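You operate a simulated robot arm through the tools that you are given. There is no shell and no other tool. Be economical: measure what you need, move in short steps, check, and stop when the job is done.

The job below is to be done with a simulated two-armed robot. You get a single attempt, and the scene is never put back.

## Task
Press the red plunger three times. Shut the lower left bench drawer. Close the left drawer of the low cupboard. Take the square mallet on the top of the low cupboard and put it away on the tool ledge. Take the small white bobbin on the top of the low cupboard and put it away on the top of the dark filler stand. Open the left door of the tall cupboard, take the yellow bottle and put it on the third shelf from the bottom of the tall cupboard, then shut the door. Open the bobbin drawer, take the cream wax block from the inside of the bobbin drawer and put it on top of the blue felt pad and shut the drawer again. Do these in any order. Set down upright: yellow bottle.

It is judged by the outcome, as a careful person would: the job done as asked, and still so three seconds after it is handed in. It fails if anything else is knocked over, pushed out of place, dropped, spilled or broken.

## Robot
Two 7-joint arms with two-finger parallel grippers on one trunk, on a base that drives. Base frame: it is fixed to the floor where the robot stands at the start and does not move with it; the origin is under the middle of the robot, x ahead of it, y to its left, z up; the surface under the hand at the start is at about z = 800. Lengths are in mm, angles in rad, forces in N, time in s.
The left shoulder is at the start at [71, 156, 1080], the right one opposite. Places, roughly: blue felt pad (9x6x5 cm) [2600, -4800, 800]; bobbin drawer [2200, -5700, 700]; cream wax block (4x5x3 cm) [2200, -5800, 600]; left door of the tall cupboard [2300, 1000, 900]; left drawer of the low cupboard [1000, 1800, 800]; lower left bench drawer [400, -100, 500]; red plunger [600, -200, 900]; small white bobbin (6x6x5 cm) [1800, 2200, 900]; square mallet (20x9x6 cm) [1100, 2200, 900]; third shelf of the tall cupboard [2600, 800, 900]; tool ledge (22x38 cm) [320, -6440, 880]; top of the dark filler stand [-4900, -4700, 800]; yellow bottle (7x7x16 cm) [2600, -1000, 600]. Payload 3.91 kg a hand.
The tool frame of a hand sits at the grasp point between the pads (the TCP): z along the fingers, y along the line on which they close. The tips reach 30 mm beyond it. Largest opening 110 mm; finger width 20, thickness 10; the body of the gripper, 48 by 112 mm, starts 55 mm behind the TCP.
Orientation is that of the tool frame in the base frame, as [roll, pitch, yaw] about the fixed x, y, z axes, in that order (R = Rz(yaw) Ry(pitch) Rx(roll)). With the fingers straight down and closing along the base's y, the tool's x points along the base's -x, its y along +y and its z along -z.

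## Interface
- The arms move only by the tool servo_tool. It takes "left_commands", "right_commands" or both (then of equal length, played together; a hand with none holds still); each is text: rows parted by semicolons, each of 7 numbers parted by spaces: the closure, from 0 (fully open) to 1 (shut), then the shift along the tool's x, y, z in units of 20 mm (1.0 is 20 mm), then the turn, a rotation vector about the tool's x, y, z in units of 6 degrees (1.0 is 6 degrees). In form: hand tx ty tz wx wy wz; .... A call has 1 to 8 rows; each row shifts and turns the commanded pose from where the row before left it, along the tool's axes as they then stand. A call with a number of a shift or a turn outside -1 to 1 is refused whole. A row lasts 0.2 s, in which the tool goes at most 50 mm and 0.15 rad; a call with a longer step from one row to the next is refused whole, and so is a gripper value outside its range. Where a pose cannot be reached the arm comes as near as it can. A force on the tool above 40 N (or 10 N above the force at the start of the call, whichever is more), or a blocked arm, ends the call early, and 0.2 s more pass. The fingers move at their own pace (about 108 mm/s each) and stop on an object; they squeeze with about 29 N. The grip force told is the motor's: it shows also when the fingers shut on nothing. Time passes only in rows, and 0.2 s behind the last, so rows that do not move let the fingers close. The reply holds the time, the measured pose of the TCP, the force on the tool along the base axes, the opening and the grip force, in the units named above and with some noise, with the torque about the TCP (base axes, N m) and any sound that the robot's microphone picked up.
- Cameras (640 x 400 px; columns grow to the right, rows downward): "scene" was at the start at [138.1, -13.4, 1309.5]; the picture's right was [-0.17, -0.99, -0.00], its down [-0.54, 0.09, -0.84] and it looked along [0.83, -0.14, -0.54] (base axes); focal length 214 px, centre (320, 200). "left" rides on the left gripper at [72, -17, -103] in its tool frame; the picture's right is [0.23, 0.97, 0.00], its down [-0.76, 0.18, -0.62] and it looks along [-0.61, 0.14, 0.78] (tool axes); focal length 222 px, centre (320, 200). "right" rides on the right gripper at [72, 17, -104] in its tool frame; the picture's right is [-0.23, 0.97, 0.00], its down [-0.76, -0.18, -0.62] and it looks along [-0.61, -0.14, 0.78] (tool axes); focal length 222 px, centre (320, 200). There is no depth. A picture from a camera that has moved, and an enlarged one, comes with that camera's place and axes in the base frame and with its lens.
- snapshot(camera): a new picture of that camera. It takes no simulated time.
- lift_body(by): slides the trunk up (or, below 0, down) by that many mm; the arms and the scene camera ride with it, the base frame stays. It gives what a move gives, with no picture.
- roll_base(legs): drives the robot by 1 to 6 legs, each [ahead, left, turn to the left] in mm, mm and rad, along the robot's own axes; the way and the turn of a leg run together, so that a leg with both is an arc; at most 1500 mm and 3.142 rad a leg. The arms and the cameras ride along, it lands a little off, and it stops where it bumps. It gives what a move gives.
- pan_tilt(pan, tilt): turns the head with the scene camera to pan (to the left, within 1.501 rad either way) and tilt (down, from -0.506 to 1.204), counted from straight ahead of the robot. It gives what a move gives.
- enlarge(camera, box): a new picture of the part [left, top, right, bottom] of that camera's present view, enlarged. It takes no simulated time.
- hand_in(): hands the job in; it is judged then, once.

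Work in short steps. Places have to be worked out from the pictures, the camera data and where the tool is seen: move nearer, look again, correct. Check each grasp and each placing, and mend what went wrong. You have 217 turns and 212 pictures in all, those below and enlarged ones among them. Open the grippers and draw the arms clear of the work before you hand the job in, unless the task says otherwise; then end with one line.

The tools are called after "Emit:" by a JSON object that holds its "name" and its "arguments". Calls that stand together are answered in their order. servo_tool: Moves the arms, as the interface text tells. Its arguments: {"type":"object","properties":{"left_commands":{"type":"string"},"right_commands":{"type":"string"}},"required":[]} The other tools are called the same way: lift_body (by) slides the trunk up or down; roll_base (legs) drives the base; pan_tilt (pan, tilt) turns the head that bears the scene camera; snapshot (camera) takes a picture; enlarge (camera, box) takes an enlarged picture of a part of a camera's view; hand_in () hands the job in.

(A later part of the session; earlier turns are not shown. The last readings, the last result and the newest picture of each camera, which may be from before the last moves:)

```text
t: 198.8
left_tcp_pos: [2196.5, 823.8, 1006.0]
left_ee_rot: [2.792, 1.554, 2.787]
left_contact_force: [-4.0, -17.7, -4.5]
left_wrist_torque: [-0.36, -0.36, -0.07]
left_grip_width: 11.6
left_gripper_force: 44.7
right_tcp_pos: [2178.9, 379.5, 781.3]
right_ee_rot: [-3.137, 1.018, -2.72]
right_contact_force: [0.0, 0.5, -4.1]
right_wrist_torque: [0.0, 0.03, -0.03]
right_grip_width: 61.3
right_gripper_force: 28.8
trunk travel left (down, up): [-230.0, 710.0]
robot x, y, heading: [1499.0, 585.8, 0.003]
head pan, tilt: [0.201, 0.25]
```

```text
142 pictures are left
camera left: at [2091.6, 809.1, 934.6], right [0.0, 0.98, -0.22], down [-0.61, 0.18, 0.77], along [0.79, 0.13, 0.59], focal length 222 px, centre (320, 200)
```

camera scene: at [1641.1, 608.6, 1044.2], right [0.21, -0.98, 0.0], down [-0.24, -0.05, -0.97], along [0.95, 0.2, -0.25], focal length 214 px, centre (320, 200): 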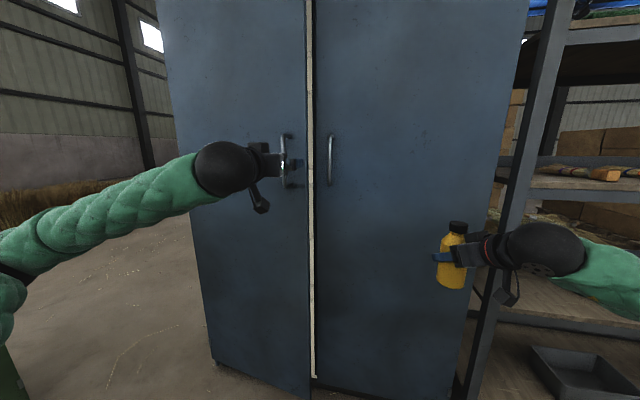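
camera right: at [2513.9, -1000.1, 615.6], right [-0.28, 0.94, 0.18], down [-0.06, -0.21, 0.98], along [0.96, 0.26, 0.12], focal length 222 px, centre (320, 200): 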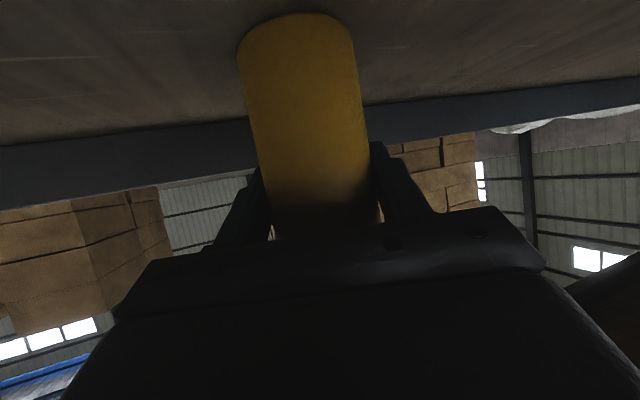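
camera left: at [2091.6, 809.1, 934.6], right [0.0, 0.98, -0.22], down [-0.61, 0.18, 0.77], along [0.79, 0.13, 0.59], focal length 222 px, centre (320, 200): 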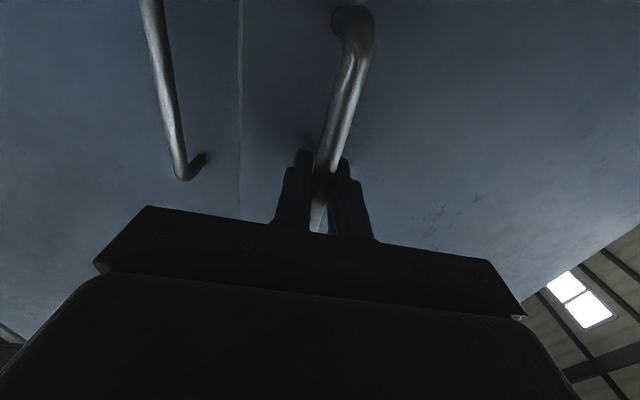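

The grip is good. I'm pulling the door along its arc toward ~50°.

Emit:
{"name": "roll_base", "arguments": {"legs": [[-40, 12, 0], [-39, 17, 0], [-35, 19, 0], [-34, 22, 0], [-31, 25, 0], [-30, 27, 0]]}}

Emit:
{"name": "snapshot", "arguments": {"camera": "scene"}}

```text
t: 200.1
left_tcp_pos: [2129.4, 844.3, 1007.0]
left_ee_rot: [2.758, 1.553, 2.743]
left_contact_force: [1.1, 0.6, 9.4]
left_wrist_torque: [-0.16, 0.1, -0.06]
left_grip_width: 11.8
left_gripper_force: 44.8
right_tcp_pos: [2111.9, 401.7, 780.9]
right_ee_rot: [-3.134, 1.02, -2.722]
right_contact_force: [0.3, -0.3, -4.3]
right_wrist_torque: [-0.02, -0.04, 0.01]
right_grip_width: 61.3
right_gripper_force: 29.1
trunk travel left (down, up): [-230.0, 710.0]
robot x, y, heading: [1432.8, 612.5, 0.002]
head pan, tilt: [0.201, 0.25]
stopped in leg 2: the force on the tool passed its limit at 43 N (the readings are from after the stop); the commanded pose is now the measured one
```

```text
141 pictures are left
camera scene: at [1574.9, 631.5, 1044.6], right [0.2, -0.98, 0.0], down [-0.24, -0.05, -0.97], along [0.95, 0.2, -0.25], focal length 214 px, centre (320, 200)
```

scene: 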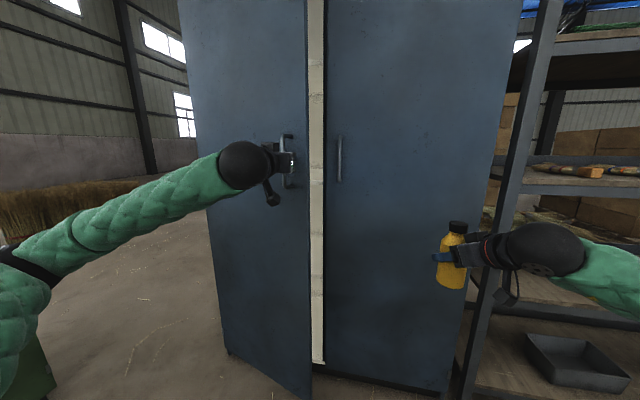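

Emit:
{"name": "roll_base", "arguments": {"legs": [[-40, 20, 0], [-36, 22, 0], [-32, 24, 0], [-30, 28, 0]]}}

Emit:
{"name": "roll_base", "arguments": {"legs": [[-26, 30, 0], [-24, 32, 0], [-16, 25, 0]]}}

Emit:
{"name": "snapshot", "arguments": {"camera": "scene"}}

```text
t: 202.5
left_tcp_pos: [1988.5, 938.9, 1005.3]
left_ee_rot: [2.758, 1.551, 2.743]
left_contact_force: [-7.3, -6.7, 6.0]
left_wrist_torque: [-0.25, -0.03, 0.1]
left_grip_width: 11.7
left_gripper_force: 44.9
right_tcp_pos: [1971.8, 496.5, 781.7]
right_ee_rot: [-3.131, 1.021, -2.719]
right_contact_force: [0.3, 0.7, -4.3]
right_wrist_torque: [-0.03, 0.0, -0.02]
right_grip_width: 61.3
right_gripper_force: 28.6
trunk travel left (down, up): [-230.0, 710.0]
robot x, y, heading: [1299.7, 703.4, 0.001]
head pan, tilt: [0.201, 0.25]
```

```text
t: 204.3
left_tcp_pos: [1922.7, 1026.0, 1006.5]
left_ee_rot: [2.731, 1.55, 2.717]
left_contact_force: [-29.5, -16.3, -8.8]
left_wrist_torque: [-0.18, 0.23, -0.03]
left_grip_width: 11.7
left_gripper_force: 45.1
right_tcp_pos: [1905.5, 583.9, 782.6]
right_ee_rot: [-3.134, 1.022, -2.719]
right_contact_force: [0.6, 0.3, -4.2]
right_wrist_torque: [0.0, 0.0, 0.0]
right_grip_width: 61.2
right_gripper_force: 29.0
trunk travel left (down, up): [-230.0, 710.0]
robot x, y, heading: [1227.9, 791.6, 0.006]
head pan, tilt: [0.201, 0.25]
```

```text
140 pictures are left
camera scene: at [1367.7, 812.5, 1044.7], right [0.2, -0.98, 0.0], down [-0.24, -0.05, -0.97], along [0.95, 0.2, -0.25], focal length 214 px, centre (320, 200)
```

scene: 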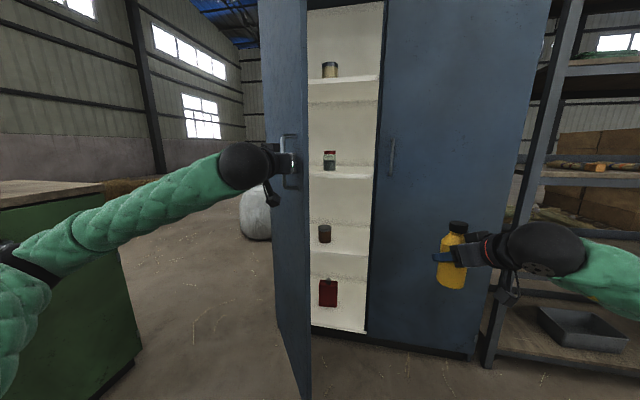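

The door is at about 52°. I'm releasing the handle and drawing the left hand straight back.

Emit:
{"name": "servo_tool", "arguments": {"left_commands": "0.5 0 0 0 0 0 0;0.3 0 0 0 0 0 0;0 0 0 -0.7 0 0 0;0 0 0 -1 0 0 0;0 0 0 -1 0 0 0;0 0 0 -1 0 0 0;0 0.0 0.5 -1 0 0 0;0 0 0.5 -1 0 0 0"}}

Emit:
{"name": "snapshot", "arguments": {"camera": "scene"}}

```text
t: 206.1
left_tcp_pos: [1812.8, 1048.7, 1007.3]
left_ee_rot: [2.801, 1.549, 2.784]
left_contact_force: [-0.7, 0.9, 1.3]
left_wrist_torque: [0.03, -0.02, 0.0]
left_grip_width: 110.0
left_gripper_force: 0.0
right_tcp_pos: [1907.5, 584.2, 782.2]
right_ee_rot: [-3.133, 1.02, -2.719]
right_contact_force: [0.4, -0.2, -4.1]
right_wrist_torque: [0.02, 0.0, 0.0]
right_grip_width: 61.3
right_gripper_force: 29.0
trunk travel left (down, up): [-230.0, 710.0]
robot x, y, heading: [1228.6, 793.7, 0.005]
head pan, tilt: [0.201, 0.25]
```

```text
139 pictures are left
camera scene: at [1369.4, 812.9, 1044.4], right [0.2, -0.98, 0.0], down [-0.24, -0.05, -0.97], along [0.95, 0.2, -0.25], focal length 214 px, centre (320, 200)
```

scene: 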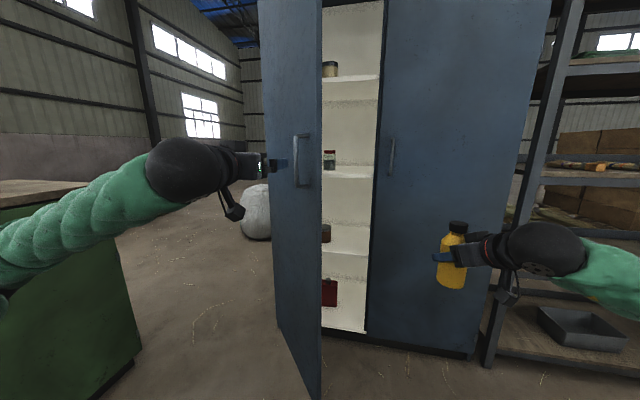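

The door holds at ~50° and the third shelf surface is at z≈925, with the jar at [2480, 990]. I'm raising the trunk, straightening the bottle hand's yaw and moving the base left.

Emit:
{"name": "lift_body", "arguments": {"by": 262}}

Emit:
{"name": "servo_tool", "arguments": {"right_commands": "1 0 0 0 0.7 0 0.4;1 0 0 0 0.7 0 0.4;1 0 0 0 0.7 0 0.4;1 0 0 0 0.7 0 0.4;1 -0.5 0 0.866 0 0 0;1 -0.5 0 0.866 0 0 0;1 -0.5 0 0.866 0 0 0;1 -0.5 0 0.866 0 0 0"}}

Emit:
{"name": "roll_base", "arguments": {"legs": [[0, 220, 0]]}}

Emit:
{"name": "snapshot", "arguments": {"camera": "scene"}}

```text
t: 208.8
left_tcp_pos: [1813.3, 1049.8, 1270.0]
left_ee_rot: [2.797, 1.55, 2.78]
left_contact_force: [-0.4, 0.0, -0.6]
left_wrist_torque: [0.01, -0.02, -0.03]
left_grip_width: 109.9
left_gripper_force: 0.0
right_tcp_pos: [1907.6, 583.5, 1043.8]
right_ee_rot: [-3.131, 1.019, -2.719]
right_contact_force: [-0.9, -0.2, -4.1]
right_wrist_torque: [-0.03, -0.02, 0.01]
right_grip_width: 61.0
right_gripper_force: 28.6
trunk travel left (down, up): [-492.0, 448.0]
robot x, y, heading: [1225.2, 790.1, 0.004]
head pan, tilt: [0.201, 0.25]
```

```text
t: 210.6
left_tcp_pos: [1813.4, 1049.4, 1270.6]
left_ee_rot: [2.807, 1.55, 2.792]
left_contact_force: [1.0, 0.0, -0.4]
left_wrist_torque: [0.01, 0.01, 0.0]
left_grip_width: 110.1
left_gripper_force: 0.1
right_tcp_pos: [1988.7, 592.0, 1040.8]
right_ee_rot: [-3.112, 1.021, -3.038]
right_contact_force: [-0.8, -0.1, -4.6]
right_wrist_torque: [0.01, 0.02, 0.03]
right_grip_width: 61.3
right_gripper_force: 29.7
trunk travel left (down, up): [-492.0, 448.0]
robot x, y, heading: [1228.4, 788.6, 0.007]
head pan, tilt: [0.201, 0.25]
```

```text
t: 212.3
left_tcp_pos: [1811.2, 1276.6, 1268.1]
left_ee_rot: [2.854, 1.55, 2.837]
left_contact_force: [-0.1, 0.8, 0.4]
left_wrist_torque: [0.01, -0.02, -0.03]
left_grip_width: 110.2
left_gripper_force: 0.0
right_tcp_pos: [1987.4, 819.2, 1041.5]
right_ee_rot: [-3.109, 1.023, -3.038]
right_contact_force: [-0.6, 0.2, -3.5]
right_wrist_torque: [-0.03, 0.02, -0.04]
right_grip_width: 61.1
right_gripper_force: 29.5
trunk travel left (down, up): [-492.0, 448.0]
robot x, y, heading: [1226.9, 1019.7, 0.003]
head pan, tilt: [0.201, 0.25]
```

```text
138 pictures are left
camera scene: at [1368.8, 1040.7, 1306.4], right [0.2, -0.98, 0.0], down [-0.24, -0.05, -0.97], along [0.95, 0.2, -0.25], focal length 214 px, centre (320, 200)
```

scene: 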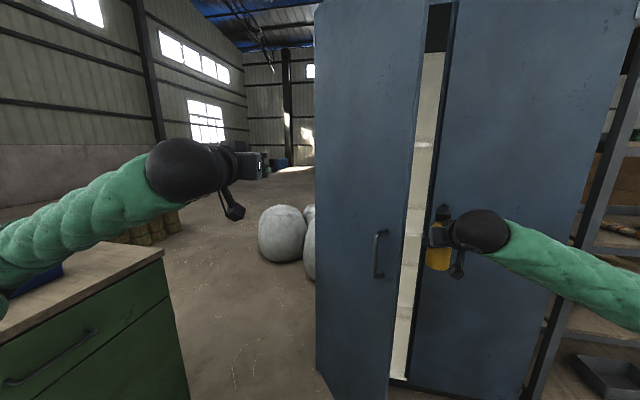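

The bottle hand is inside the door edge now. I'm driving forward 270 with a small shift left, then looking through the right camera.

Emit:
{"name": "roll_base", "arguments": {"legs": [[270, 25, 0]]}}

Emit:
{"name": "snapshot", "arguments": {"camera": "right"}}

Emit:
{"name": "snapshot", "arguments": {"camera": "scene"}}

```text
t: 214.2
left_tcp_pos: [2088.7, 1297.3, 1268.5]
left_ee_rot: [2.816, 1.548, 2.798]
left_contact_force: [-0.4, 0.6, -0.4]
left_wrist_torque: [0.0, -0.01, 0.02]
left_grip_width: 110.1
left_gripper_force: 0.1
right_tcp_pos: [2262.7, 838.8, 1040.2]
right_ee_rot: [-3.114, 1.023, -3.045]
right_contact_force: [-0.1, -0.7, -4.2]
right_wrist_torque: [-0.02, 0.0, 0.01]
right_grip_width: 60.9
right_gripper_force: 29.3
trunk travel left (down, up): [-492.0, 448.0]
robot x, y, heading: [1499.6, 1042.7, 0.001]
head pan, tilt: [0.201, 0.25]
```

```text
137 pictures are left
camera right: at [2136.2, 846.5, 1031.2], right [0.05, 0.98, 0.18], down [-0.12, -0.17, 0.98], along [0.99, -0.07, 0.11], focal length 222 px, centre (320, 200)
```

right: 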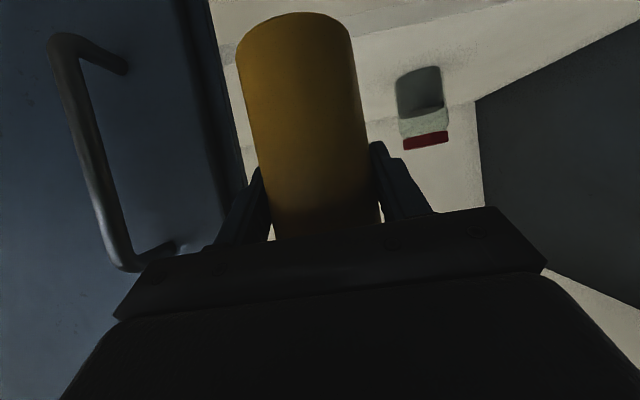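

```text
136 pictures are left
camera scene: at [1645.1, 1063.6, 1306.2], right [0.2, -0.98, 0.0], down [-0.24, -0.05, -0.97], along [0.95, 0.19, -0.25], focal length 214 px, centre (320, 200)
```

scene: 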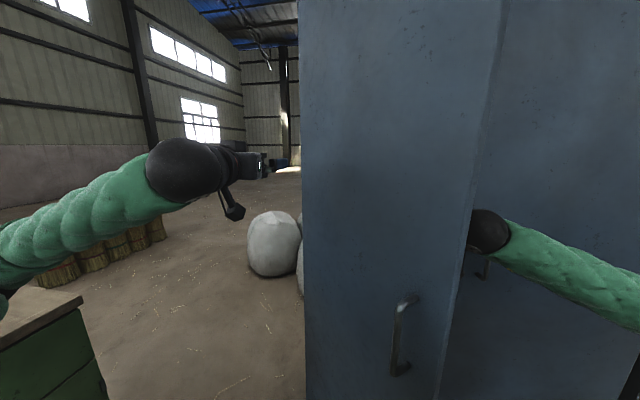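

The right door edge is at y≈776 and the jar at [2470, 988]. I'm shifting left ~25 mm and going in 155 mm with the arm.

Emit:
{"name": "servo_tool", "arguments": {"right_commands": "1 0 0.6 0 0 0 0;1 0 0.6 0 0 0 0;1 -0.5 0 0.866 0 0 0;1 -0.5 0 0.866 0 0 0;1 -0.5 0 0.866 0 0 0;1 -0.5 0 0.866 0 0 0;1 -0.5 0 0.866 0 0 0;1 -0.5 0 0.866 0 0 0"}}

Emit:
{"name": "snapshot", "arguments": {"camera": "right"}}

```text
t: 216.0
left_tcp_pos: [2088.7, 1298.0, 1269.3]
left_ee_rot: [2.819, 1.55, 2.799]
left_contact_force: [-1.0, 0.1, 0.7]
left_wrist_torque: [0.02, 0.02, 0.0]
left_grip_width: 109.9
left_gripper_force: 0.0
right_tcp_pos: [2378.5, 872.2, 1038.8]
right_ee_rot: [-3.111, 1.022, -3.045]
right_contact_force: [0.3, 0.2, -4.5]
right_wrist_torque: [-0.01, 0.02, 0.01]
right_grip_width: 60.9
right_gripper_force: 29.0
trunk travel left (down, up): [-492.0, 448.0]
robot x, y, heading: [1502.9, 1041.2, -0.0]
head pan, tilt: [0.201, 0.25]
```

```text
135 pictures are left
camera right: at [2253.4, 878.9, 1028.9], right [0.05, 0.98, 0.18], down [-0.12, -0.17, 0.98], along [0.99, -0.07, 0.11], focal length 222 px, centre (320, 200)
```

right: 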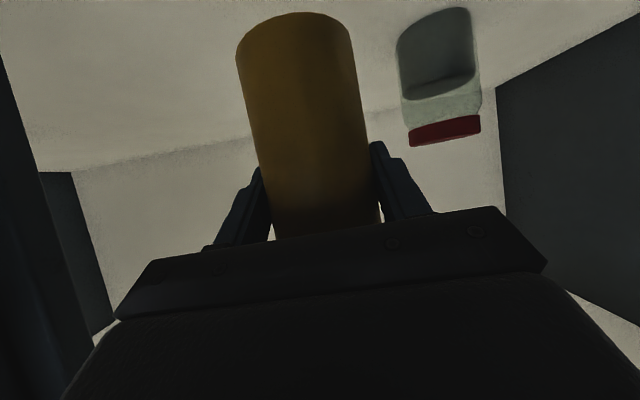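

I'm going 60 mm deeper, then lowering gently until contact.

Emit:
{"name": "servo_tool", "arguments": {"right_commands": "1 -0.5 0 0.866 0 0 0;1 -0.5 0 0.866 0 0 0;1 -0.5 0 0.866 0 0 0;1 0.6 0 0.35 0 0 0;1 0.35 0 0.2 0 0 0;1 0.26 0 0.15 0 0 0;1 0 0 0 0 0 0"}}

Emit:
{"name": "snapshot", "arguments": {"camera": "right"}}

```text
t: 217.6
left_tcp_pos: [2088.6, 1297.8, 1269.4]
left_ee_rot: [2.807, 1.55, 2.787]
left_contact_force: [-0.4, -0.2, -0.4]
left_wrist_torque: [0.01, -0.02, 0.0]
left_grip_width: 110.2
left_gripper_force: 0.1
right_tcp_pos: [2437.1, 875.0, 1009.1]
right_ee_rot: [-3.114, 1.021, -3.043]
right_contact_force: [0.6, -0.5, -4.0]
right_wrist_torque: [0.01, 0.03, 0.03]
right_grip_width: 61.2
right_gripper_force: 28.9
trunk travel left (down, up): [-492.0, 448.0]
robot x, y, heading: [1501.6, 1040.7, 0.003]
head pan, tilt: [0.201, 0.25]
```

```text
134 pictures are left
camera right: at [2310.9, 882.3, 998.6], right [0.05, 0.98, 0.18], down [-0.12, -0.17, 0.98], along [0.99, -0.07, 0.11], focal length 222 px, centre (320, 200)
```

right: 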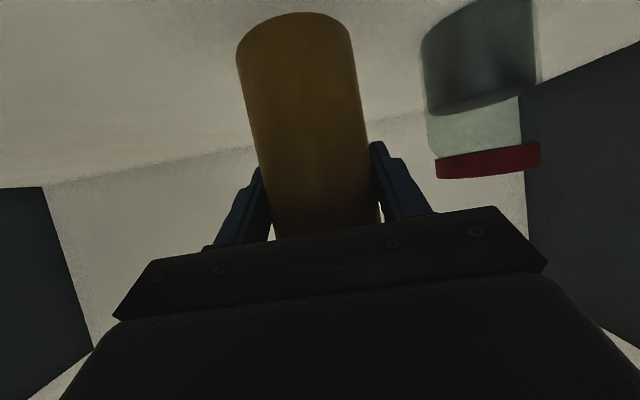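

No contact yet at z 1009. I'm lowering further in 4 mm steps.

Emit:
{"name": "servo_tool", "arguments": {"right_commands": "1 0.17 0 0.1 0 0 0;1 0.17 0 0.1 0 0 0;1 0.17 0 0.1 0 0 0;1 0 0 0 0 0 0"}}

```text
t: 218.6
left_tcp_pos: [2088.6, 1297.8, 1270.5]
left_ee_rot: [2.795, 1.55, 2.777]
left_contact_force: [-1.3, -0.4, -0.3]
left_wrist_torque: [0.02, 0.0, -0.03]
left_grip_width: 110.1
left_gripper_force: 0.1
right_tcp_pos: [2438.4, 875.1, 995.9]
right_ee_rot: [-3.112, 1.022, -3.045]
right_contact_force: [0.4, -1.1, -0.6]
right_wrist_torque: [0.1, -0.04, 0.0]
right_grip_width: 61.4
right_gripper_force: 29.4
trunk travel left (down, up): [-492.0, 448.0]
robot x, y, heading: [1500.6, 1044.4, -0.004]
head pan, tilt: [0.201, 0.25]
```

The weight is coming off; contact with the shelf. I'm lowering 2 mm more and opening partway.

Emit:
{"name": "servo_tool", "arguments": {"right_commands": "1 0.1 0 0.06 0 0 0;1 0 0 0 0 0 0;0.35 0 0 0 0 0 0;0.25 0 0 0 0 0 0;0.22 0 0 0 0 0 0;0.22 0 0 0 0 0 0"}}

Emit:
{"name": "snapshot", "arguments": {"camera": "right"}}

```text
t: 220.0
left_tcp_pos: [2088.8, 1297.1, 1270.6]
left_ee_rot: [2.8, 1.548, 2.778]
left_contact_force: [0.6, -0.5, -0.1]
left_wrist_torque: [-0.03, 0.03, 0.02]
left_grip_width: 110.3
left_gripper_force: 0.0
right_tcp_pos: [2438.5, 876.2, 994.3]
right_ee_rot: [-3.113, 1.023, -3.044]
right_contact_force: [0.2, 0.4, -0.5]
right_wrist_torque: [0.02, 0.02, 0.01]
right_grip_width: 85.9
right_gripper_force: 0.0
trunk travel left (down, up): [-492.0, 448.0]
robot x, y, heading: [1499.1, 1043.7, 0.001]
head pan, tilt: [0.201, 0.25]
```

```text
133 pictures are left
camera right: at [2311.9, 883.1, 984.3], right [0.05, 0.98, 0.18], down [-0.12, -0.17, 0.98], along [0.99, -0.07, 0.11], focal length 222 px, centre (320, 200)
```

right: 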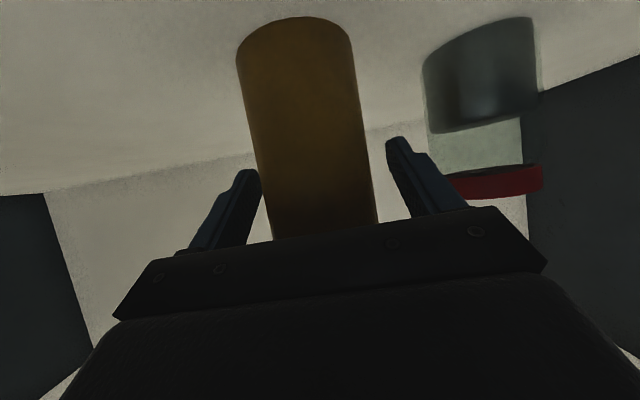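

The bottle stands on its own. I'm nudging a little right to centre and retracting.

Emit:
{"name": "servo_tool", "arguments": {"right_commands": "0.22 0 -0.25 0 0 0 0;0.22 0.5 0 -0.866 0 0 0;0.22 0.5 0 -0.866 0 0 0;0.22 0.5 0 -0.866 0 0 0;0.22 0.5 0 -0.866 0 0 0;0.22 0.5 0 -0.866 0 0 0;0.22 0.5 0 -0.866 0 0 0;0.22 0.5 0 -0.866 0 0 0"}}

Emit:
{"name": "snapshot", "arguments": {"camera": "right"}}

```text
t: 221.8
left_tcp_pos: [2087.2, 1297.8, 1269.9]
left_ee_rot: [2.783, 1.55, 2.764]
left_contact_force: [-0.2, 0.6, -0.2]
left_wrist_torque: [-0.03, -0.02, -0.01]
left_grip_width: 110.0
left_gripper_force: 0.0
right_tcp_pos: [2299.1, 859.8, 999.0]
right_ee_rot: [-3.112, 1.022, -3.044]
right_contact_force: [0.0, -0.1, 0.0]
right_wrist_torque: [0.01, -0.02, 0.03]
right_grip_width: 85.9
right_gripper_force: 0.1
trunk travel left (down, up): [-492.0, 448.0]
robot x, y, heading: [1503.3, 1040.6, -0.001]
head pan, tilt: [0.201, 0.25]
```

```text
132 pictures are left
camera right: at [2171.6, 867.7, 988.3], right [0.05, 0.98, 0.18], down [-0.12, -0.17, 0.98], along [0.99, -0.07, 0.11], focal length 222 px, centre (320, 200)
```

right: 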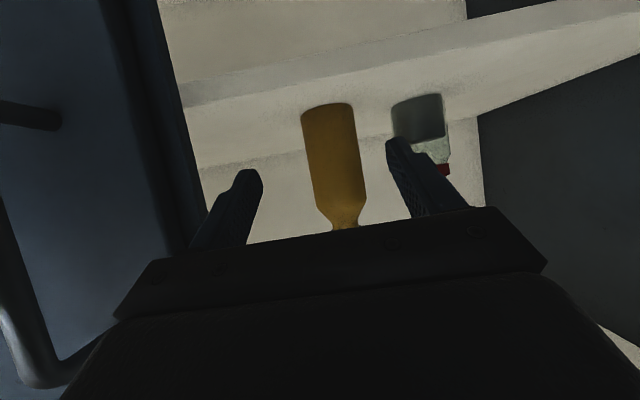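

The bottle stands well on the third shelf. I'm backing straight out, then pulling the right arm in and closing the left fist for shutting the door from outside.

Emit:
{"name": "roll_base", "arguments": {"legs": [[-380, 0, 0]]}}

Emit:
{"name": "servo_tool", "arguments": {"left_commands": "1 0 0 1 0 0 0;1 0 0 1 0 0 0;1 0 0 1 0 0 0;1 0 0 1 0 0 0;1 0 0 1 0 0 0;1 0 0 0 0 0 0;1 0 0 0 0 0 0;1 0 0 0 0 0 0", "right_commands": "1 0.5 0 -0.866 0 0 0;1 0.5 0 -0.866 0 0 0;1 0.5 0 -0.866 0 0 0;1 0.5 0 -0.866 0 0 0;1 0.5 0 -0.866 0 0 0;1 0.5 0 -0.866 0 0 0;1 0.5 0 -0.866 0 0 0;1 0.5 0 -0.866 0 0 0"}}

Emit:
{"name": "roll_base", "arguments": {"legs": [[0, -330, 0]]}}

Emit:
{"name": "snapshot", "arguments": {"camera": "scene"}}

```text
t: 224.2
left_tcp_pos: [1707.1, 1301.0, 1271.0]
left_ee_rot: [2.781, 1.552, 2.769]
left_contact_force: [-0.3, 0.4, 0.0]
left_wrist_torque: [0.0, 0.01, 0.0]
left_grip_width: 109.9
left_gripper_force: 0.0
right_tcp_pos: [1921.0, 866.1, 1000.0]
right_ee_rot: [-3.112, 1.022, -3.035]
right_contact_force: [-0.7, -0.7, 0.6]
right_wrist_torque: [-0.01, 0.02, -0.04]
right_grip_width: 85.7
right_gripper_force: 0.1
trunk travel left (down, up): [-492.0, 448.0]
robot x, y, heading: [1128.6, 1042.1, 0.01]
head pan, tilt: [0.201, 0.25]
```

```text
t: 226.0
left_tcp_pos: [1808.0, 1299.6, 1267.2]
left_ee_rot: [2.778, 1.551, 2.766]
left_contact_force: [-0.2, -0.1, 0.1]
left_wrist_torque: [-0.03, 0.0, 0.02]
left_grip_width: 0.1
left_gripper_force: 29.2
right_tcp_pos: [1762.1, 853.0, 1001.7]
right_ee_rot: [-3.113, 1.022, -3.035]
right_contact_force: [-0.7, 0.5, 0.5]
right_wrist_torque: [0.03, -0.01, -0.04]
right_grip_width: 0.1
right_gripper_force: 28.7
trunk travel left (down, up): [-492.0, 448.0]
robot x, y, heading: [1124.6, 1044.6, 0.012]
head pan, tilt: [0.201, 0.25]
```

```text
t: 228.2
left_tcp_pos: [1811.2, 957.0, 1267.3]
left_ee_rot: [2.751, 1.55, 2.736]
left_contact_force: [0.2, -0.7, -0.6]
left_wrist_torque: [-0.03, -0.01, -0.01]
left_grip_width: 0.0
left_gripper_force: 29.1
right_tcp_pos: [1763.7, 511.2, 1001.0]
right_ee_rot: [-3.114, 1.023, -3.041]
right_contact_force: [-0.8, 0.3, 0.1]
right_wrist_torque: [-0.01, 0.01, 0.0]
right_grip_width: 0.2
right_gripper_force: 28.7
trunk travel left (down, up): [-492.0, 448.0]
robot x, y, heading: [1125.7, 700.6, 0.005]
head pan, tilt: [0.201, 0.25]
```

```text
131 pictures are left
camera scene: at [1267.6, 722.6, 1306.5], right [0.2, -0.98, 0.0], down [-0.24, -0.05, -0.97], along [0.95, 0.2, -0.25], focal length 214 px, centre (320, 200)
```

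scene: 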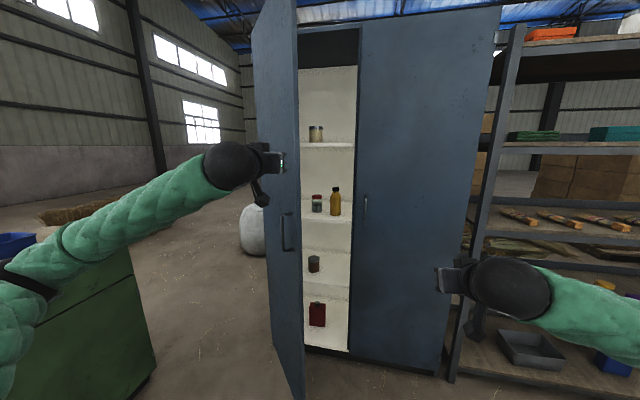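

The bottle is on the third shelf next to the jar. I'm shifting left 60 so the fist meets the outer face, then pushing the door shut.

Emit:
{"name": "roll_base", "arguments": {"legs": [[0, 60, 0], [420, 0, 0]]}}

Emit:
{"name": "snapshot", "arguments": {"camera": "scene"}}

```text
t: 231.4
left_tcp_pos: [2241.6, 1020.2, 1265.5]
left_ee_rot: [2.811, 1.55, 2.797]
left_contact_force: [0.0, 0.1, -0.7]
left_wrist_torque: [-0.04, 0.02, 0.0]
left_grip_width: 0.0
left_gripper_force: 29.3
right_tcp_pos: [2194.5, 574.3, 1000.5]
right_ee_rot: [-3.114, 1.022, -3.039]
right_contact_force: [0.2, -0.2, -0.2]
right_wrist_torque: [0.03, -0.02, -0.04]
right_grip_width: 0.0
right_gripper_force: 29.3
trunk travel left (down, up): [-492.0, 448.0]
robot x, y, heading: [1553.6, 764.7, 0.006]
head pan, tilt: [0.201, 0.25]
```

```text
130 pictures are left
camera scene: at [1699.0, 785.7, 1306.3], right [0.2, -0.98, 0.0], down [-0.24, -0.05, -0.97], along [0.95, 0.2, -0.25], focal length 214 px, centre (320, 200)
```

scene: 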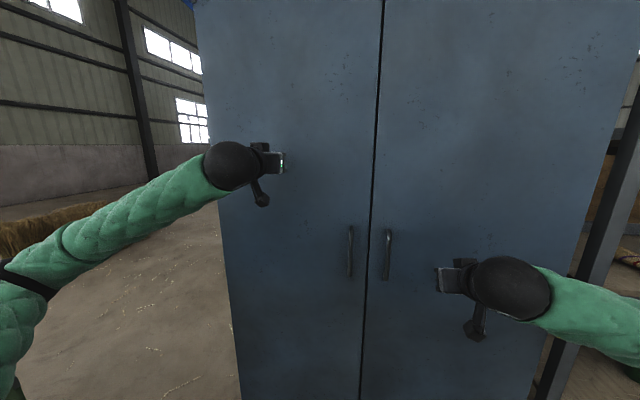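

The door looks shut; I'm pressing gently with the arm to make sure it seats.

Emit:
{"name": "servo_tool", "arguments": {"left_commands": "1 0 0 0.5 0 0 0;1 0 0 0.5 0 0 0;1 0 0 0.5 0 0 0;1 0 0 0.5 0 0 0;1 0 0 0.5 0 0 0;1 0 0 0.5 0 0 0;1 0 0 0.5 0 0 0"}}

Emit:
{"name": "enlarge", "arguments": {"camera": "scene", "box": [300, 0, 460, 400]}}

```text
t: 232.4
left_tcp_pos: [2272.0, 1021.0, 1267.6]
left_ee_rot: [2.68, 1.55, 2.665]
left_contact_force: [-23.0, 3.1, -2.3]
left_wrist_torque: [-0.08, -0.15, 0.19]
left_grip_width: 0.0
left_gripper_force: 28.9
right_tcp_pos: [2193.4, 576.1, 1001.8]
right_ee_rot: [-3.111, 1.021, -3.035]
right_contact_force: [-0.1, 0.2, 0.0]
right_wrist_torque: [0.02, -0.01, -0.04]
right_grip_width: 0.0
right_gripper_force: 28.8
trunk travel left (down, up): [-492.0, 448.0]
robot x, y, heading: [1552.6, 762.1, 0.009]
head pan, tilt: [0.201, 0.25]
stopped in row 4 (left hand): the force on the tool passed its limit at 48 N (the readings are from after the stop); the commanded pose is now the measured one
```

```text
1.00 times, centred on (380, 200) of scene (not enlarged: the box is as wide or as high as the picture)
camera zoom: at [1695.8, 786.6, 1306.6], right [0.21, -0.98, 0.0], down [-0.24, -0.05, -0.97], along [0.95, 0.2, -0.25], focal length 214 px, centre (260, 200)
```

zoom: 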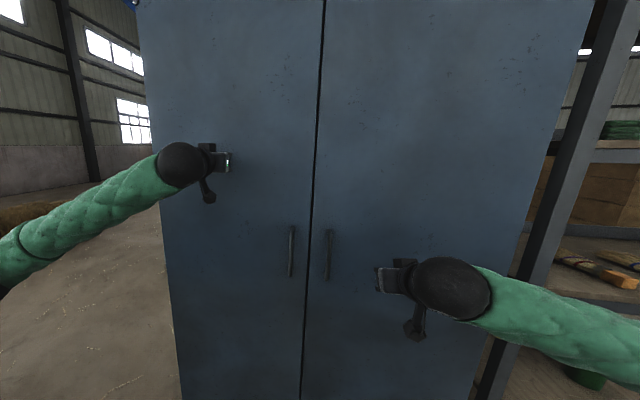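

The door is firmly shut. Next come the mallet and bobbin: I'm backing off, turning to face the low cupboard and pointing both hands down.

Emit:
{"name": "roll_base", "arguments": {"legs": [[-450, 0, 0], [0, 0, 1.565]]}}

Emit:
{"name": "servo_tool", "arguments": {"left_commands": "0 0 0 0 0 1 0;0 0 0 0 0 1 0;0 0 0 0 0 1 0;0 0 0 0 0 1 0;0 0 0 0 0 1 0;0 0 0 0 0 1 0;0 0 0 0 0 1 0;0 0 0 0 0 1 0", "right_commands": "0 0 0 0 0 1 0;0 0 0 0 0 1 0;0 0 0 0 0 1 0;0 0 0 0 0 1 0;0 0 0 0 0 1 0;0 0 0 0 0 1 0;0 0 0 0 0 1 0;0 0 0 0 0 1 0"}}

Emit:
{"name": "servo_tool", "arguments": {"left_commands": "0 0 0 0 0 1 0;0 0 0 0 0 1 0;0 0 0 0 0 1 0;0 0 0 0 0 1 0;0 0 0 0 0 1 0;0 0 0 0 0 1 0;0 0 0 0 0 0.9 0;0 0 0 0 0 0 0", "right_commands": "0 0 0 -1 0 1 0;0 0 0 -1 0 0.5 0;0 0 0 -1 0 0 1;0 0 0 -1 0 0 0;0 0 0 -1 0 0 0;0 0 0 -1 0 0 0;0 0 0 -1 0 0 0;0 0 0 -1 0 0 0"}}

Emit:
{"name": "pan_tilt", "arguments": {"pan": 0, "tilt": 0.45}}

Emit:
{"name": "snapshot", "arguments": {"camera": "scene"}}

```text
t: 239.0
left_tcp_pos: [835.7, 1473.3, 1265.1]
left_ee_rot: [2.756, 1.547, -1.95]
left_contact_force: [-0.2, 0.1, -1.2]
left_wrist_torque: [0.0, -0.04, 0.01]
left_grip_width: 0.1
left_gripper_force: 28.7
right_tcp_pos: [1282.6, 1403.6, 1000.8]
right_ee_rot: [-3.113, 1.024, -1.44]
right_contact_force: [-0.1, 0.1, 0.1]
right_wrist_torque: [-0.01, 0.01, -0.01]
right_grip_width: 0.0
right_gripper_force: 28.6
trunk travel left (down, up): [-492.0, 448.0]
robot x, y, heading: [1105.9, 760.9, 1.6]
head pan, tilt: [0.201, 0.25]
```

```text
t: 240.8
left_tcp_pos: [834.6, 1474.6, 1265.3]
left_ee_rot: [3.129, 0.708, -1.572]
left_contact_force: [0.5, 0.7, -0.8]
left_wrist_torque: [-0.03, 0.05, 0.02]
left_grip_width: 110.0
left_gripper_force: 0.0
right_tcp_pos: [1283.3, 1404.0, 1000.1]
right_ee_rot: [-3.125, 0.183, -1.465]
right_contact_force: [0.5, 0.0, -0.9]
right_wrist_torque: [-0.01, 0.0, 0.0]
right_grip_width: 110.0
right_gripper_force: 0.2
trunk travel left (down, up): [-492.0, 448.0]
robot x, y, heading: [1110.4, 760.8, 1.603]
head pan, tilt: [0.201, 0.25]
```

```text
t: 242.6
left_tcp_pos: [837.2, 1472.3, 1265.5]
left_ee_rot: [3.132, -0.011, -1.563]
left_contact_force: [-0.7, -0.2, 0.4]
left_wrist_torque: [-0.03, -0.01, 0.02]
left_grip_width: 110.2
left_gripper_force: 0.0
right_tcp_pos: [1279.7, 1392.2, 1160.2]
right_ee_rot: [-3.13, 0.029, -1.573]
right_contact_force: [0.0, -1.0, -0.4]
right_wrist_torque: [0.05, -0.04, -0.02]
right_grip_width: 110.0
right_gripper_force: 0.0
trunk travel left (down, up): [-492.0, 448.0]
robot x, y, heading: [1108.5, 758.1, 1.598]
head pan, tilt: [0.201, 0.25]
```

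```text
t: 243.3
left_tcp_pos: [835.7, 1473.1, 1265.8]
left_ee_rot: [3.133, -0.009, -1.565]
left_contact_force: [0.7, -0.5, -0.1]
left_wrist_torque: [0.01, 0.02, -0.05]
left_grip_width: 109.8
left_gripper_force: 0.0
right_tcp_pos: [1279.4, 1393.0, 1159.5]
right_ee_rot: [-3.128, 0.027, -1.574]
right_contact_force: [0.6, 0.1, 0.1]
right_wrist_torque: [-0.01, -0.03, 0.02]
right_grip_width: 110.0
right_gripper_force: 0.1
trunk travel left (down, up): [-492.0, 448.0]
robot x, y, heading: [1109.3, 759.6, 1.599]
head pan, tilt: [0.0, 0.45]
```

```text
128 pictures are left
camera scene: at [1103.3, 905.1, 1287.8], right [1.0, 0.03, 0.0], down [0.01, -0.43, -0.9], along [-0.03, 0.9, -0.44], focal length 214 px, centre (320, 200)
```

scene: 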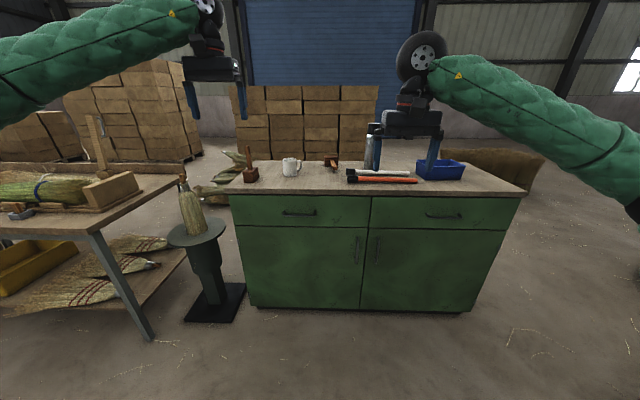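

I'm raising the trunk 200 to clear the flask, then driving up to the cupboard.

Emit:
{"name": "lift_body", "arguments": {"by": 200}}

Emit:
{"name": "roll_base", "arguments": {"legs": [[0, -170, -0.028], [700, 0, 0]]}}

Emit:
{"name": "pan_tilt", "arguments": {"pan": 0, "tilt": 0.8}}

Emit:
{"name": "snapshot", "arguments": {"camera": "scene"}}

Emit:
{"name": "snapshot", "arguments": {"camera": "left"}}

```text
t: 245.5
left_tcp_pos: [836.3, 1473.9, 1465.9]
left_ee_rot: [3.133, -0.011, -1.563]
left_contact_force: [-0.2, -0.3, -0.4]
left_wrist_torque: [-0.02, 0.0, 0.02]
left_grip_width: 110.2
left_gripper_force: 0.0
right_tcp_pos: [1279.5, 1392.4, 1359.9]
right_ee_rot: [-3.131, 0.028, -1.572]
right_contact_force: [-0.1, 0.0, -0.4]
right_wrist_torque: [0.01, -0.03, -0.02]
right_grip_width: 110.0
right_gripper_force: 0.1
trunk travel left (down, up): [-692.0, 248.0]
robot x, y, heading: [1109.4, 758.9, 1.601]
head pan, tilt: [0.0, 0.45]
```

```text
t: 250.4
left_tcp_pos: [1021.3, 2180.9, 1464.4]
left_ee_rot: [3.132, -0.011, -1.579]
left_contact_force: [-0.5, -0.7, -0.6]
left_wrist_torque: [-0.03, 0.0, 0.01]
left_grip_width: 109.9
left_gripper_force: 0.0
right_tcp_pos: [1464.0, 2091.7, 1360.6]
right_ee_rot: [-3.129, 0.028, -1.587]
right_contact_force: [-0.2, 0.0, -0.8]
right_wrist_torque: [0.02, -0.03, -0.01]
right_grip_width: 110.2
right_gripper_force: 0.1
trunk travel left (down, up): [-692.0, 248.0]
robot x, y, heading: [1286.8, 1464.6, 1.585]
head pan, tilt: [0.0, 0.45]
```

```text
t: 251.2
left_tcp_pos: [1020.4, 2179.9, 1465.3]
left_ee_rot: [3.132, -0.011, -1.579]
left_contact_force: [-0.1, 0.3, 0.2]
left_wrist_torque: [-0.06, 0.0, 0.01]
left_grip_width: 110.0
left_gripper_force: 0.0
right_tcp_pos: [1464.6, 2091.8, 1359.9]
right_ee_rot: [-3.13, 0.031, -1.585]
right_contact_force: [-0.2, 0.2, 0.0]
right_wrist_torque: [0.01, 0.01, -0.04]
right_grip_width: 110.1
right_gripper_force: 0.1
trunk travel left (down, up): [-692.0, 248.0]
robot x, y, heading: [1278.3, 1462.3, 1.582]
head pan, tilt: [0.0, 0.799]
```

```text
127 pictures are left
camera scene: at [1280.4, 1597.1, 1457.4], right [1.0, 0.01, 0.0], down [0.01, -0.72, -0.7], along [-0.01, 0.7, -0.72], focal length 214 px, centre (320, 200)
```

scene: 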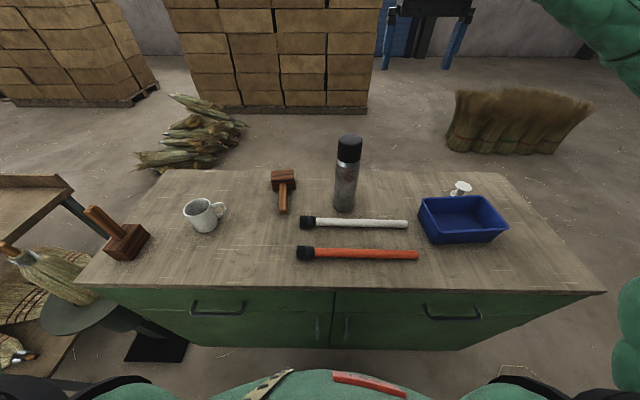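

```text
126 pictures are left
camera left: at [1038.4, 2109.7, 1569.0], right [-0.98, -0.22, 0.01], down [-0.17, 0.77, 0.62], along [-0.14, 0.6, -0.79], focal length 222 px, centre (320, 200)
```

left: 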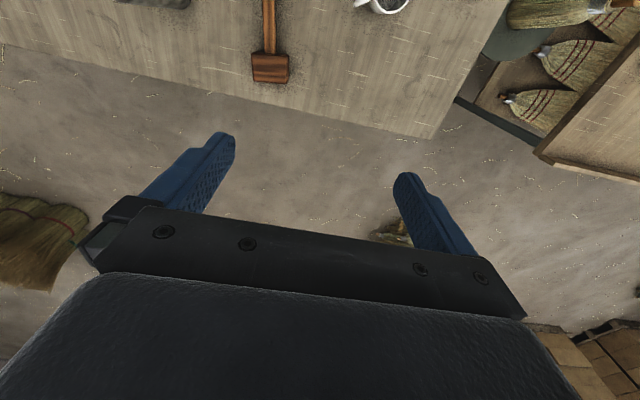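

The mallet lies along y at x≈1143: head ≈[1138, 2225], handle end at y≈2070, counter z≈900. I'm lowering the trunk and moving the left hand over the head, while the right hand shifts away from the flask.

Emit:
{"name": "servo_tool", "arguments": {"left_commands": "0 -0.4 -0.8 1 0 0 0;0 -0.4 -0.8 1 0 0 0;0 -0.4 -0.8 1 0 0 0;0 -0.4 -0.8 1 0 0 0;0 -0.4 -0.8 1 0 0 0;0 0 -0.8 1 0 0 0;0 0 -0.8 1 0 0 0;0 0 -0.3 1 0 0 0", "right_commands": "0 0.5 -1 0 0 0 0;0 0.5 -1 0 0 0 0;0 0.5 -1 0 0 0 0;0 0.5 -1 0 0 0 0;0 0.5 -1 0 0 0 0;0 0.5 -1 0 0 0 0;0 0 0 0 0 0 0;0 0 0 0 0 0 0"}}

Emit:
{"name": "lift_body", "arguments": {"by": -170}}

Emit:
{"name": "snapshot", "arguments": {"camera": "left"}}

Emit:
{"name": "enlarge", "arguments": {"camera": "scene", "box": [200, 80, 440, 230]}}

```text
t: 253.1
left_tcp_pos: [1141.4, 2219.1, 1301.8]
left_ee_rot: [3.133, -0.011, -1.577]
left_contact_force: [-0.4, -1.1, -0.3]
left_wrist_torque: [-0.04, -0.01, -0.01]
left_grip_width: 110.0
left_gripper_force: 0.1
right_tcp_pos: [1583.3, 2031.4, 1358.0]
right_ee_rot: [-3.128, 0.028, -1.586]
right_contact_force: [0.4, -0.5, 0.3]
right_wrist_torque: [0.02, -0.01, 0.02]
right_grip_width: 110.0
right_gripper_force: 0.2
trunk travel left (down, up): [-692.0, 248.0]
robot x, y, heading: [1282.9, 1459.1, 1.585]
head pan, tilt: [0.0, 0.799]
```

```text
t: 255.0
left_tcp_pos: [1139.4, 2217.9, 1131.4]
left_ee_rot: [3.133, -0.011, -1.579]
left_contact_force: [-0.5, -0.3, -0.2]
left_wrist_torque: [0.01, -0.01, 0.01]
left_grip_width: 109.8
left_gripper_force: 0.1
right_tcp_pos: [1583.1, 2031.1, 1189.9]
right_ee_rot: [-3.13, 0.031, -1.587]
right_contact_force: [-0.6, 0.5, 0.3]
right_wrist_torque: [-0.03, 0.02, -0.02]
right_grip_width: 110.1
right_gripper_force: 0.1
trunk travel left (down, up): [-522.0, 418.0]
robot x, y, heading: [1286.9, 1460.4, 1.587]
head pan, tilt: [0.0, 0.799]
```

```text
125 pictures are left
camera left: at [1157.2, 2147.8, 1235.9], right [-0.98, -0.22, 0.01], down [-0.17, 0.77, 0.62], along [-0.14, 0.6, -0.79], focal length 222 px, centre (320, 200)
```

left: 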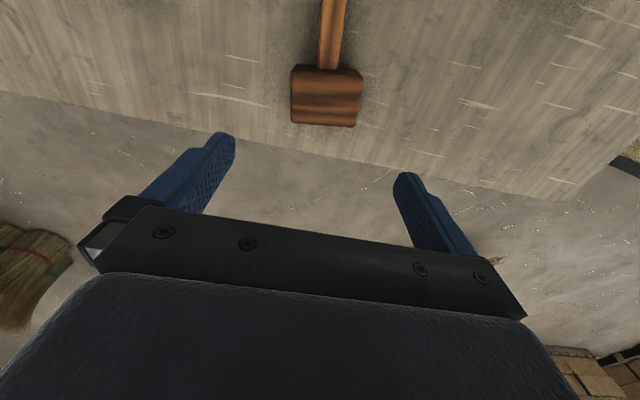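

```text
2.67 times, centred on (320, 155) of scene
camera zoom: at [1280.4, 1597.0, 1287.4], right [1.0, 0.01, 0.0], down [0.01, -0.72, -0.7], along [-0.01, 0.7, -0.72], focal length 572 px, centre (320, 320)
```

zoom: 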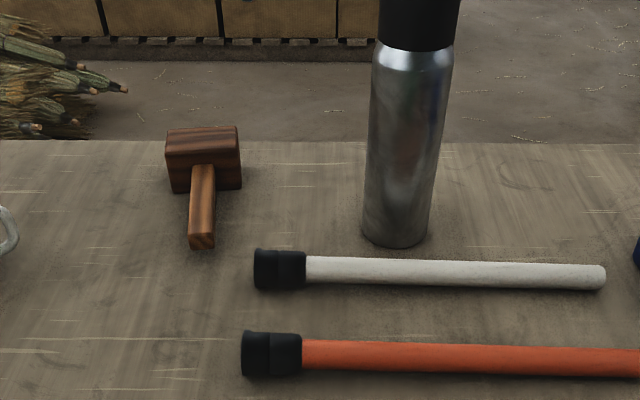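

The mallet head is centred at ≈[1135, 2208], top z≈958, turned about 8° anticlockwise. I'm aligning yaw and descending in two stages.

Emit:
{"name": "servo_tool", "arguments": {"left_commands": "0 0.25 0.1 1 0 0 -0.65;0 0.25 0.1 1 0 0 -0.65;0 0 0 1 0 0 0;0 0 0 1 0 0 0;0 0 0 1 0 0 0;0 0 0 0.5 0 0 0"}}

Emit:
{"name": "snapshot", "arguments": {"camera": "left"}}

Emit:
{"name": "enlarge", "arguments": {"camera": "scene", "box": [200, 80, 440, 230]}}

```text
t: 256.4
left_tcp_pos: [1128.7, 2208.3, 1025.2]
left_ee_rot: [3.14, -0.003, -1.473]
left_contact_force: [1.1, 0.2, -0.9]
left_wrist_torque: [-0.05, 0.07, 0.03]
left_grip_width: 110.2
left_gripper_force: 0.1
right_tcp_pos: [1570.3, 2017.3, 1195.3]
right_ee_rot: [-3.122, 0.039, -1.616]
right_contact_force: [0.6, -1.2, 0.3]
right_wrist_torque: [0.15, 0.0, 0.02]
right_grip_width: 109.9
right_gripper_force: 0.1
trunk travel left (down, up): [-522.0, 418.0]
robot x, y, heading: [1262.4, 1464.7, 1.559]
head pan, tilt: [0.0, 0.799]
```

```text
123 pictures are left
camera left: at [1152.6, 2138.7, 1128.4], right [-0.95, -0.32, 0.0], down [-0.25, 0.74, 0.62], along [-0.2, 0.59, -0.78], focal length 222 px, centre (320, 200)
```

left: 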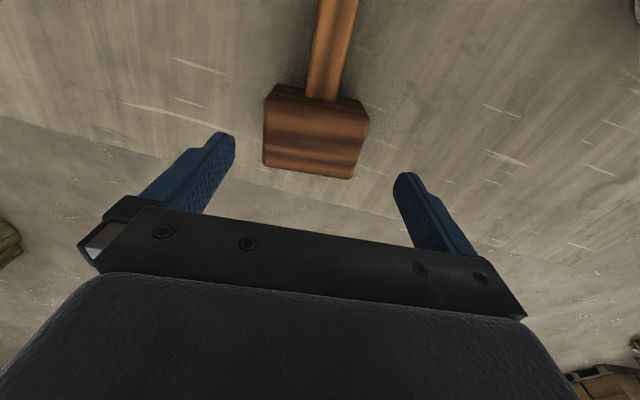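

```text
2.67 times, centred on (320, 155) of scene
camera zoom: at [1254.1, 1594.7, 1287.5], right [1.0, -0.01, 0.01], down [0.0, -0.71, -0.7], along [0.01, 0.7, -0.71], focal length 572 px, centre (320, 320)
```

zoom: 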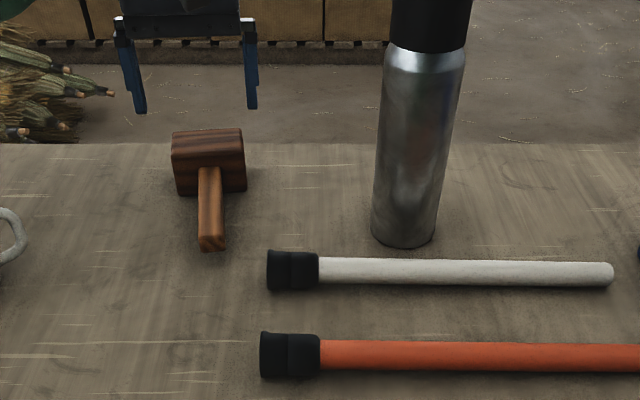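

The head is aligned at ≈[1134, 2204], 81 mm wide. I'm nudging 5 mm, descending to z≈940 and gripping.

Emit:
{"name": "servo_tool", "arguments": {"left_commands": "0 0.2 -0.25 1 0 0 0;0 0 0 1 0 0 0;0 0 0 1 0 0 0;0 0 0 1 0 0 0;0 0 0 0.25 0 0 0;1 0 0 0 0 0 0;1 0 0 0 0 0 0;1 0 0 0 0 0 0"}}

Emit:
{"name": "snapshot", "arguments": {"camera": "left"}}

Emit:
{"name": "snapshot", "arguments": {"camera": "scene"}}

```text
t: 257.2
left_tcp_pos: [1151.9, 2198.9, 987.2]
left_ee_rot: [3.128, 0.017, -1.445]
left_contact_force: [-0.2, -0.2, 0.8]
left_wrist_torque: [0.01, -0.02, 0.0]
left_grip_width: 110.0
left_gripper_force: 0.0
right_tcp_pos: [1595.9, 2025.6, 1190.8]
right_ee_rot: [-3.138, 0.033, -1.589]
right_contact_force: [1.0, 0.7, -0.1]
right_wrist_torque: [0.04, -0.01, 0.01]
right_grip_width: 110.2
right_gripper_force: 0.1
trunk travel left (down, up): [-522.0, 418.0]
robot x, y, heading: [1283.4, 1464.4, 1.579]
head pan, tilt: [0.0, 0.799]
stopped in row 4 (left hand): the force on the tool passed its limit at 67 N (the readings are from after the stop); the commanded pose is now the measured one
```

```text
121 pictures are left
camera left: at [1178.5, 2129.8, 1089.4], right [-0.94, -0.35, 0.01], down [-0.26, 0.72, 0.64], along [-0.23, 0.6, -0.77], focal length 222 px, centre (320, 200)
```

left: 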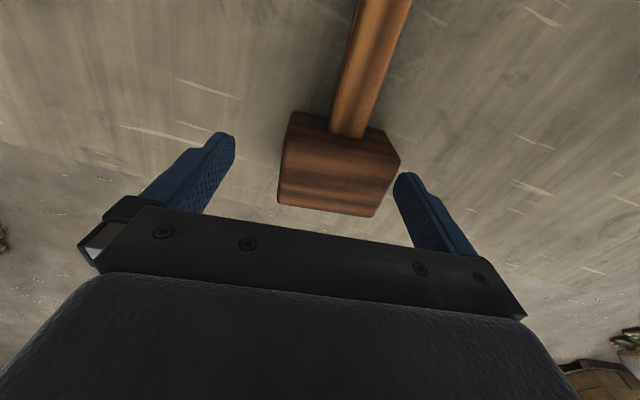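

```text
120 pictures are left
camera scene: at [1292.7, 1590.2, 1290.0], right [1.0, 0.01, -0.01], down [0.0, -0.71, -0.7], along [-0.01, 0.7, -0.71], focal length 214 px, centre (320, 200)
```

scene: 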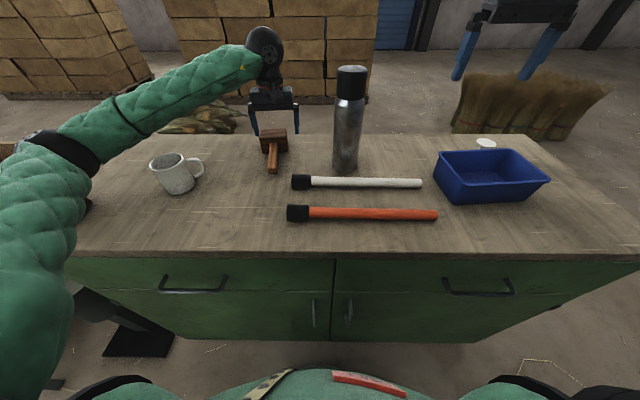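

The base wobbled and the left upper arm now hangs near the standing mallet, so it may be touching. I'm raising straight up and checking.

Emit:
{"name": "lift_body", "arguments": {"by": 200}}

Emit:
{"name": "pan_tilt", "arguments": {"pan": 0.4, "tilt": 0.8}}

Emit:
{"name": "snapshot", "arguments": {"camera": "scene"}}

```text
t: 259.4
left_tcp_pos: [1143.2, 2203.1, 1175.9]
left_ee_rot: [3.135, 0.004, -1.446]
left_contact_force: [-0.2, -0.7, 0.0]
left_wrist_torque: [0.03, -0.02, 0.02]
left_grip_width: 110.1
left_gripper_force: 0.0
right_tcp_pos: [1586.4, 2030.5, 1388.8]
right_ee_rot: [-3.128, 0.029, -1.588]
right_contact_force: [0.4, 0.5, -0.6]
right_wrist_torque: [-0.01, -0.02, -0.03]
right_grip_width: 109.9
right_gripper_force: 0.1
trunk travel left (down, up): [-722.0, 218.0]
robot x, y, heading: [1286.6, 1461.4, 1.586]
head pan, tilt: [0.0, 0.799]
```

```text
t: 260.2
left_tcp_pos: [1142.8, 2203.4, 1176.1]
left_ee_rot: [3.135, 0.003, -1.446]
left_contact_force: [0.2, -0.3, -0.2]
left_wrist_torque: [0.0, 0.0, 0.0]
left_grip_width: 109.6
left_gripper_force: 0.0
right_tcp_pos: [1586.8, 2029.6, 1388.1]
right_ee_rot: [-3.129, 0.028, -1.588]
right_contact_force: [0.5, -0.6, 0.1]
right_wrist_torque: [0.02, -0.01, 0.01]
right_grip_width: 109.8
right_gripper_force: 0.0
trunk travel left (down, up): [-722.0, 218.0]
robot x, y, heading: [1287.2, 1465.3, 1.584]
head pan, tilt: [0.4, 0.799]
```

```text
119 pictures are left
camera scene: at [1251.7, 1589.8, 1487.4], right [0.92, 0.4, 0.0], down [0.29, -0.66, -0.7], along [-0.28, 0.64, -0.72], focal length 214 px, centre (320, 200)
```

scene: 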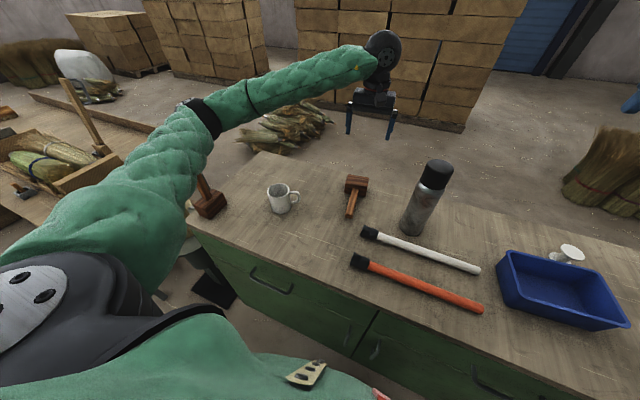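

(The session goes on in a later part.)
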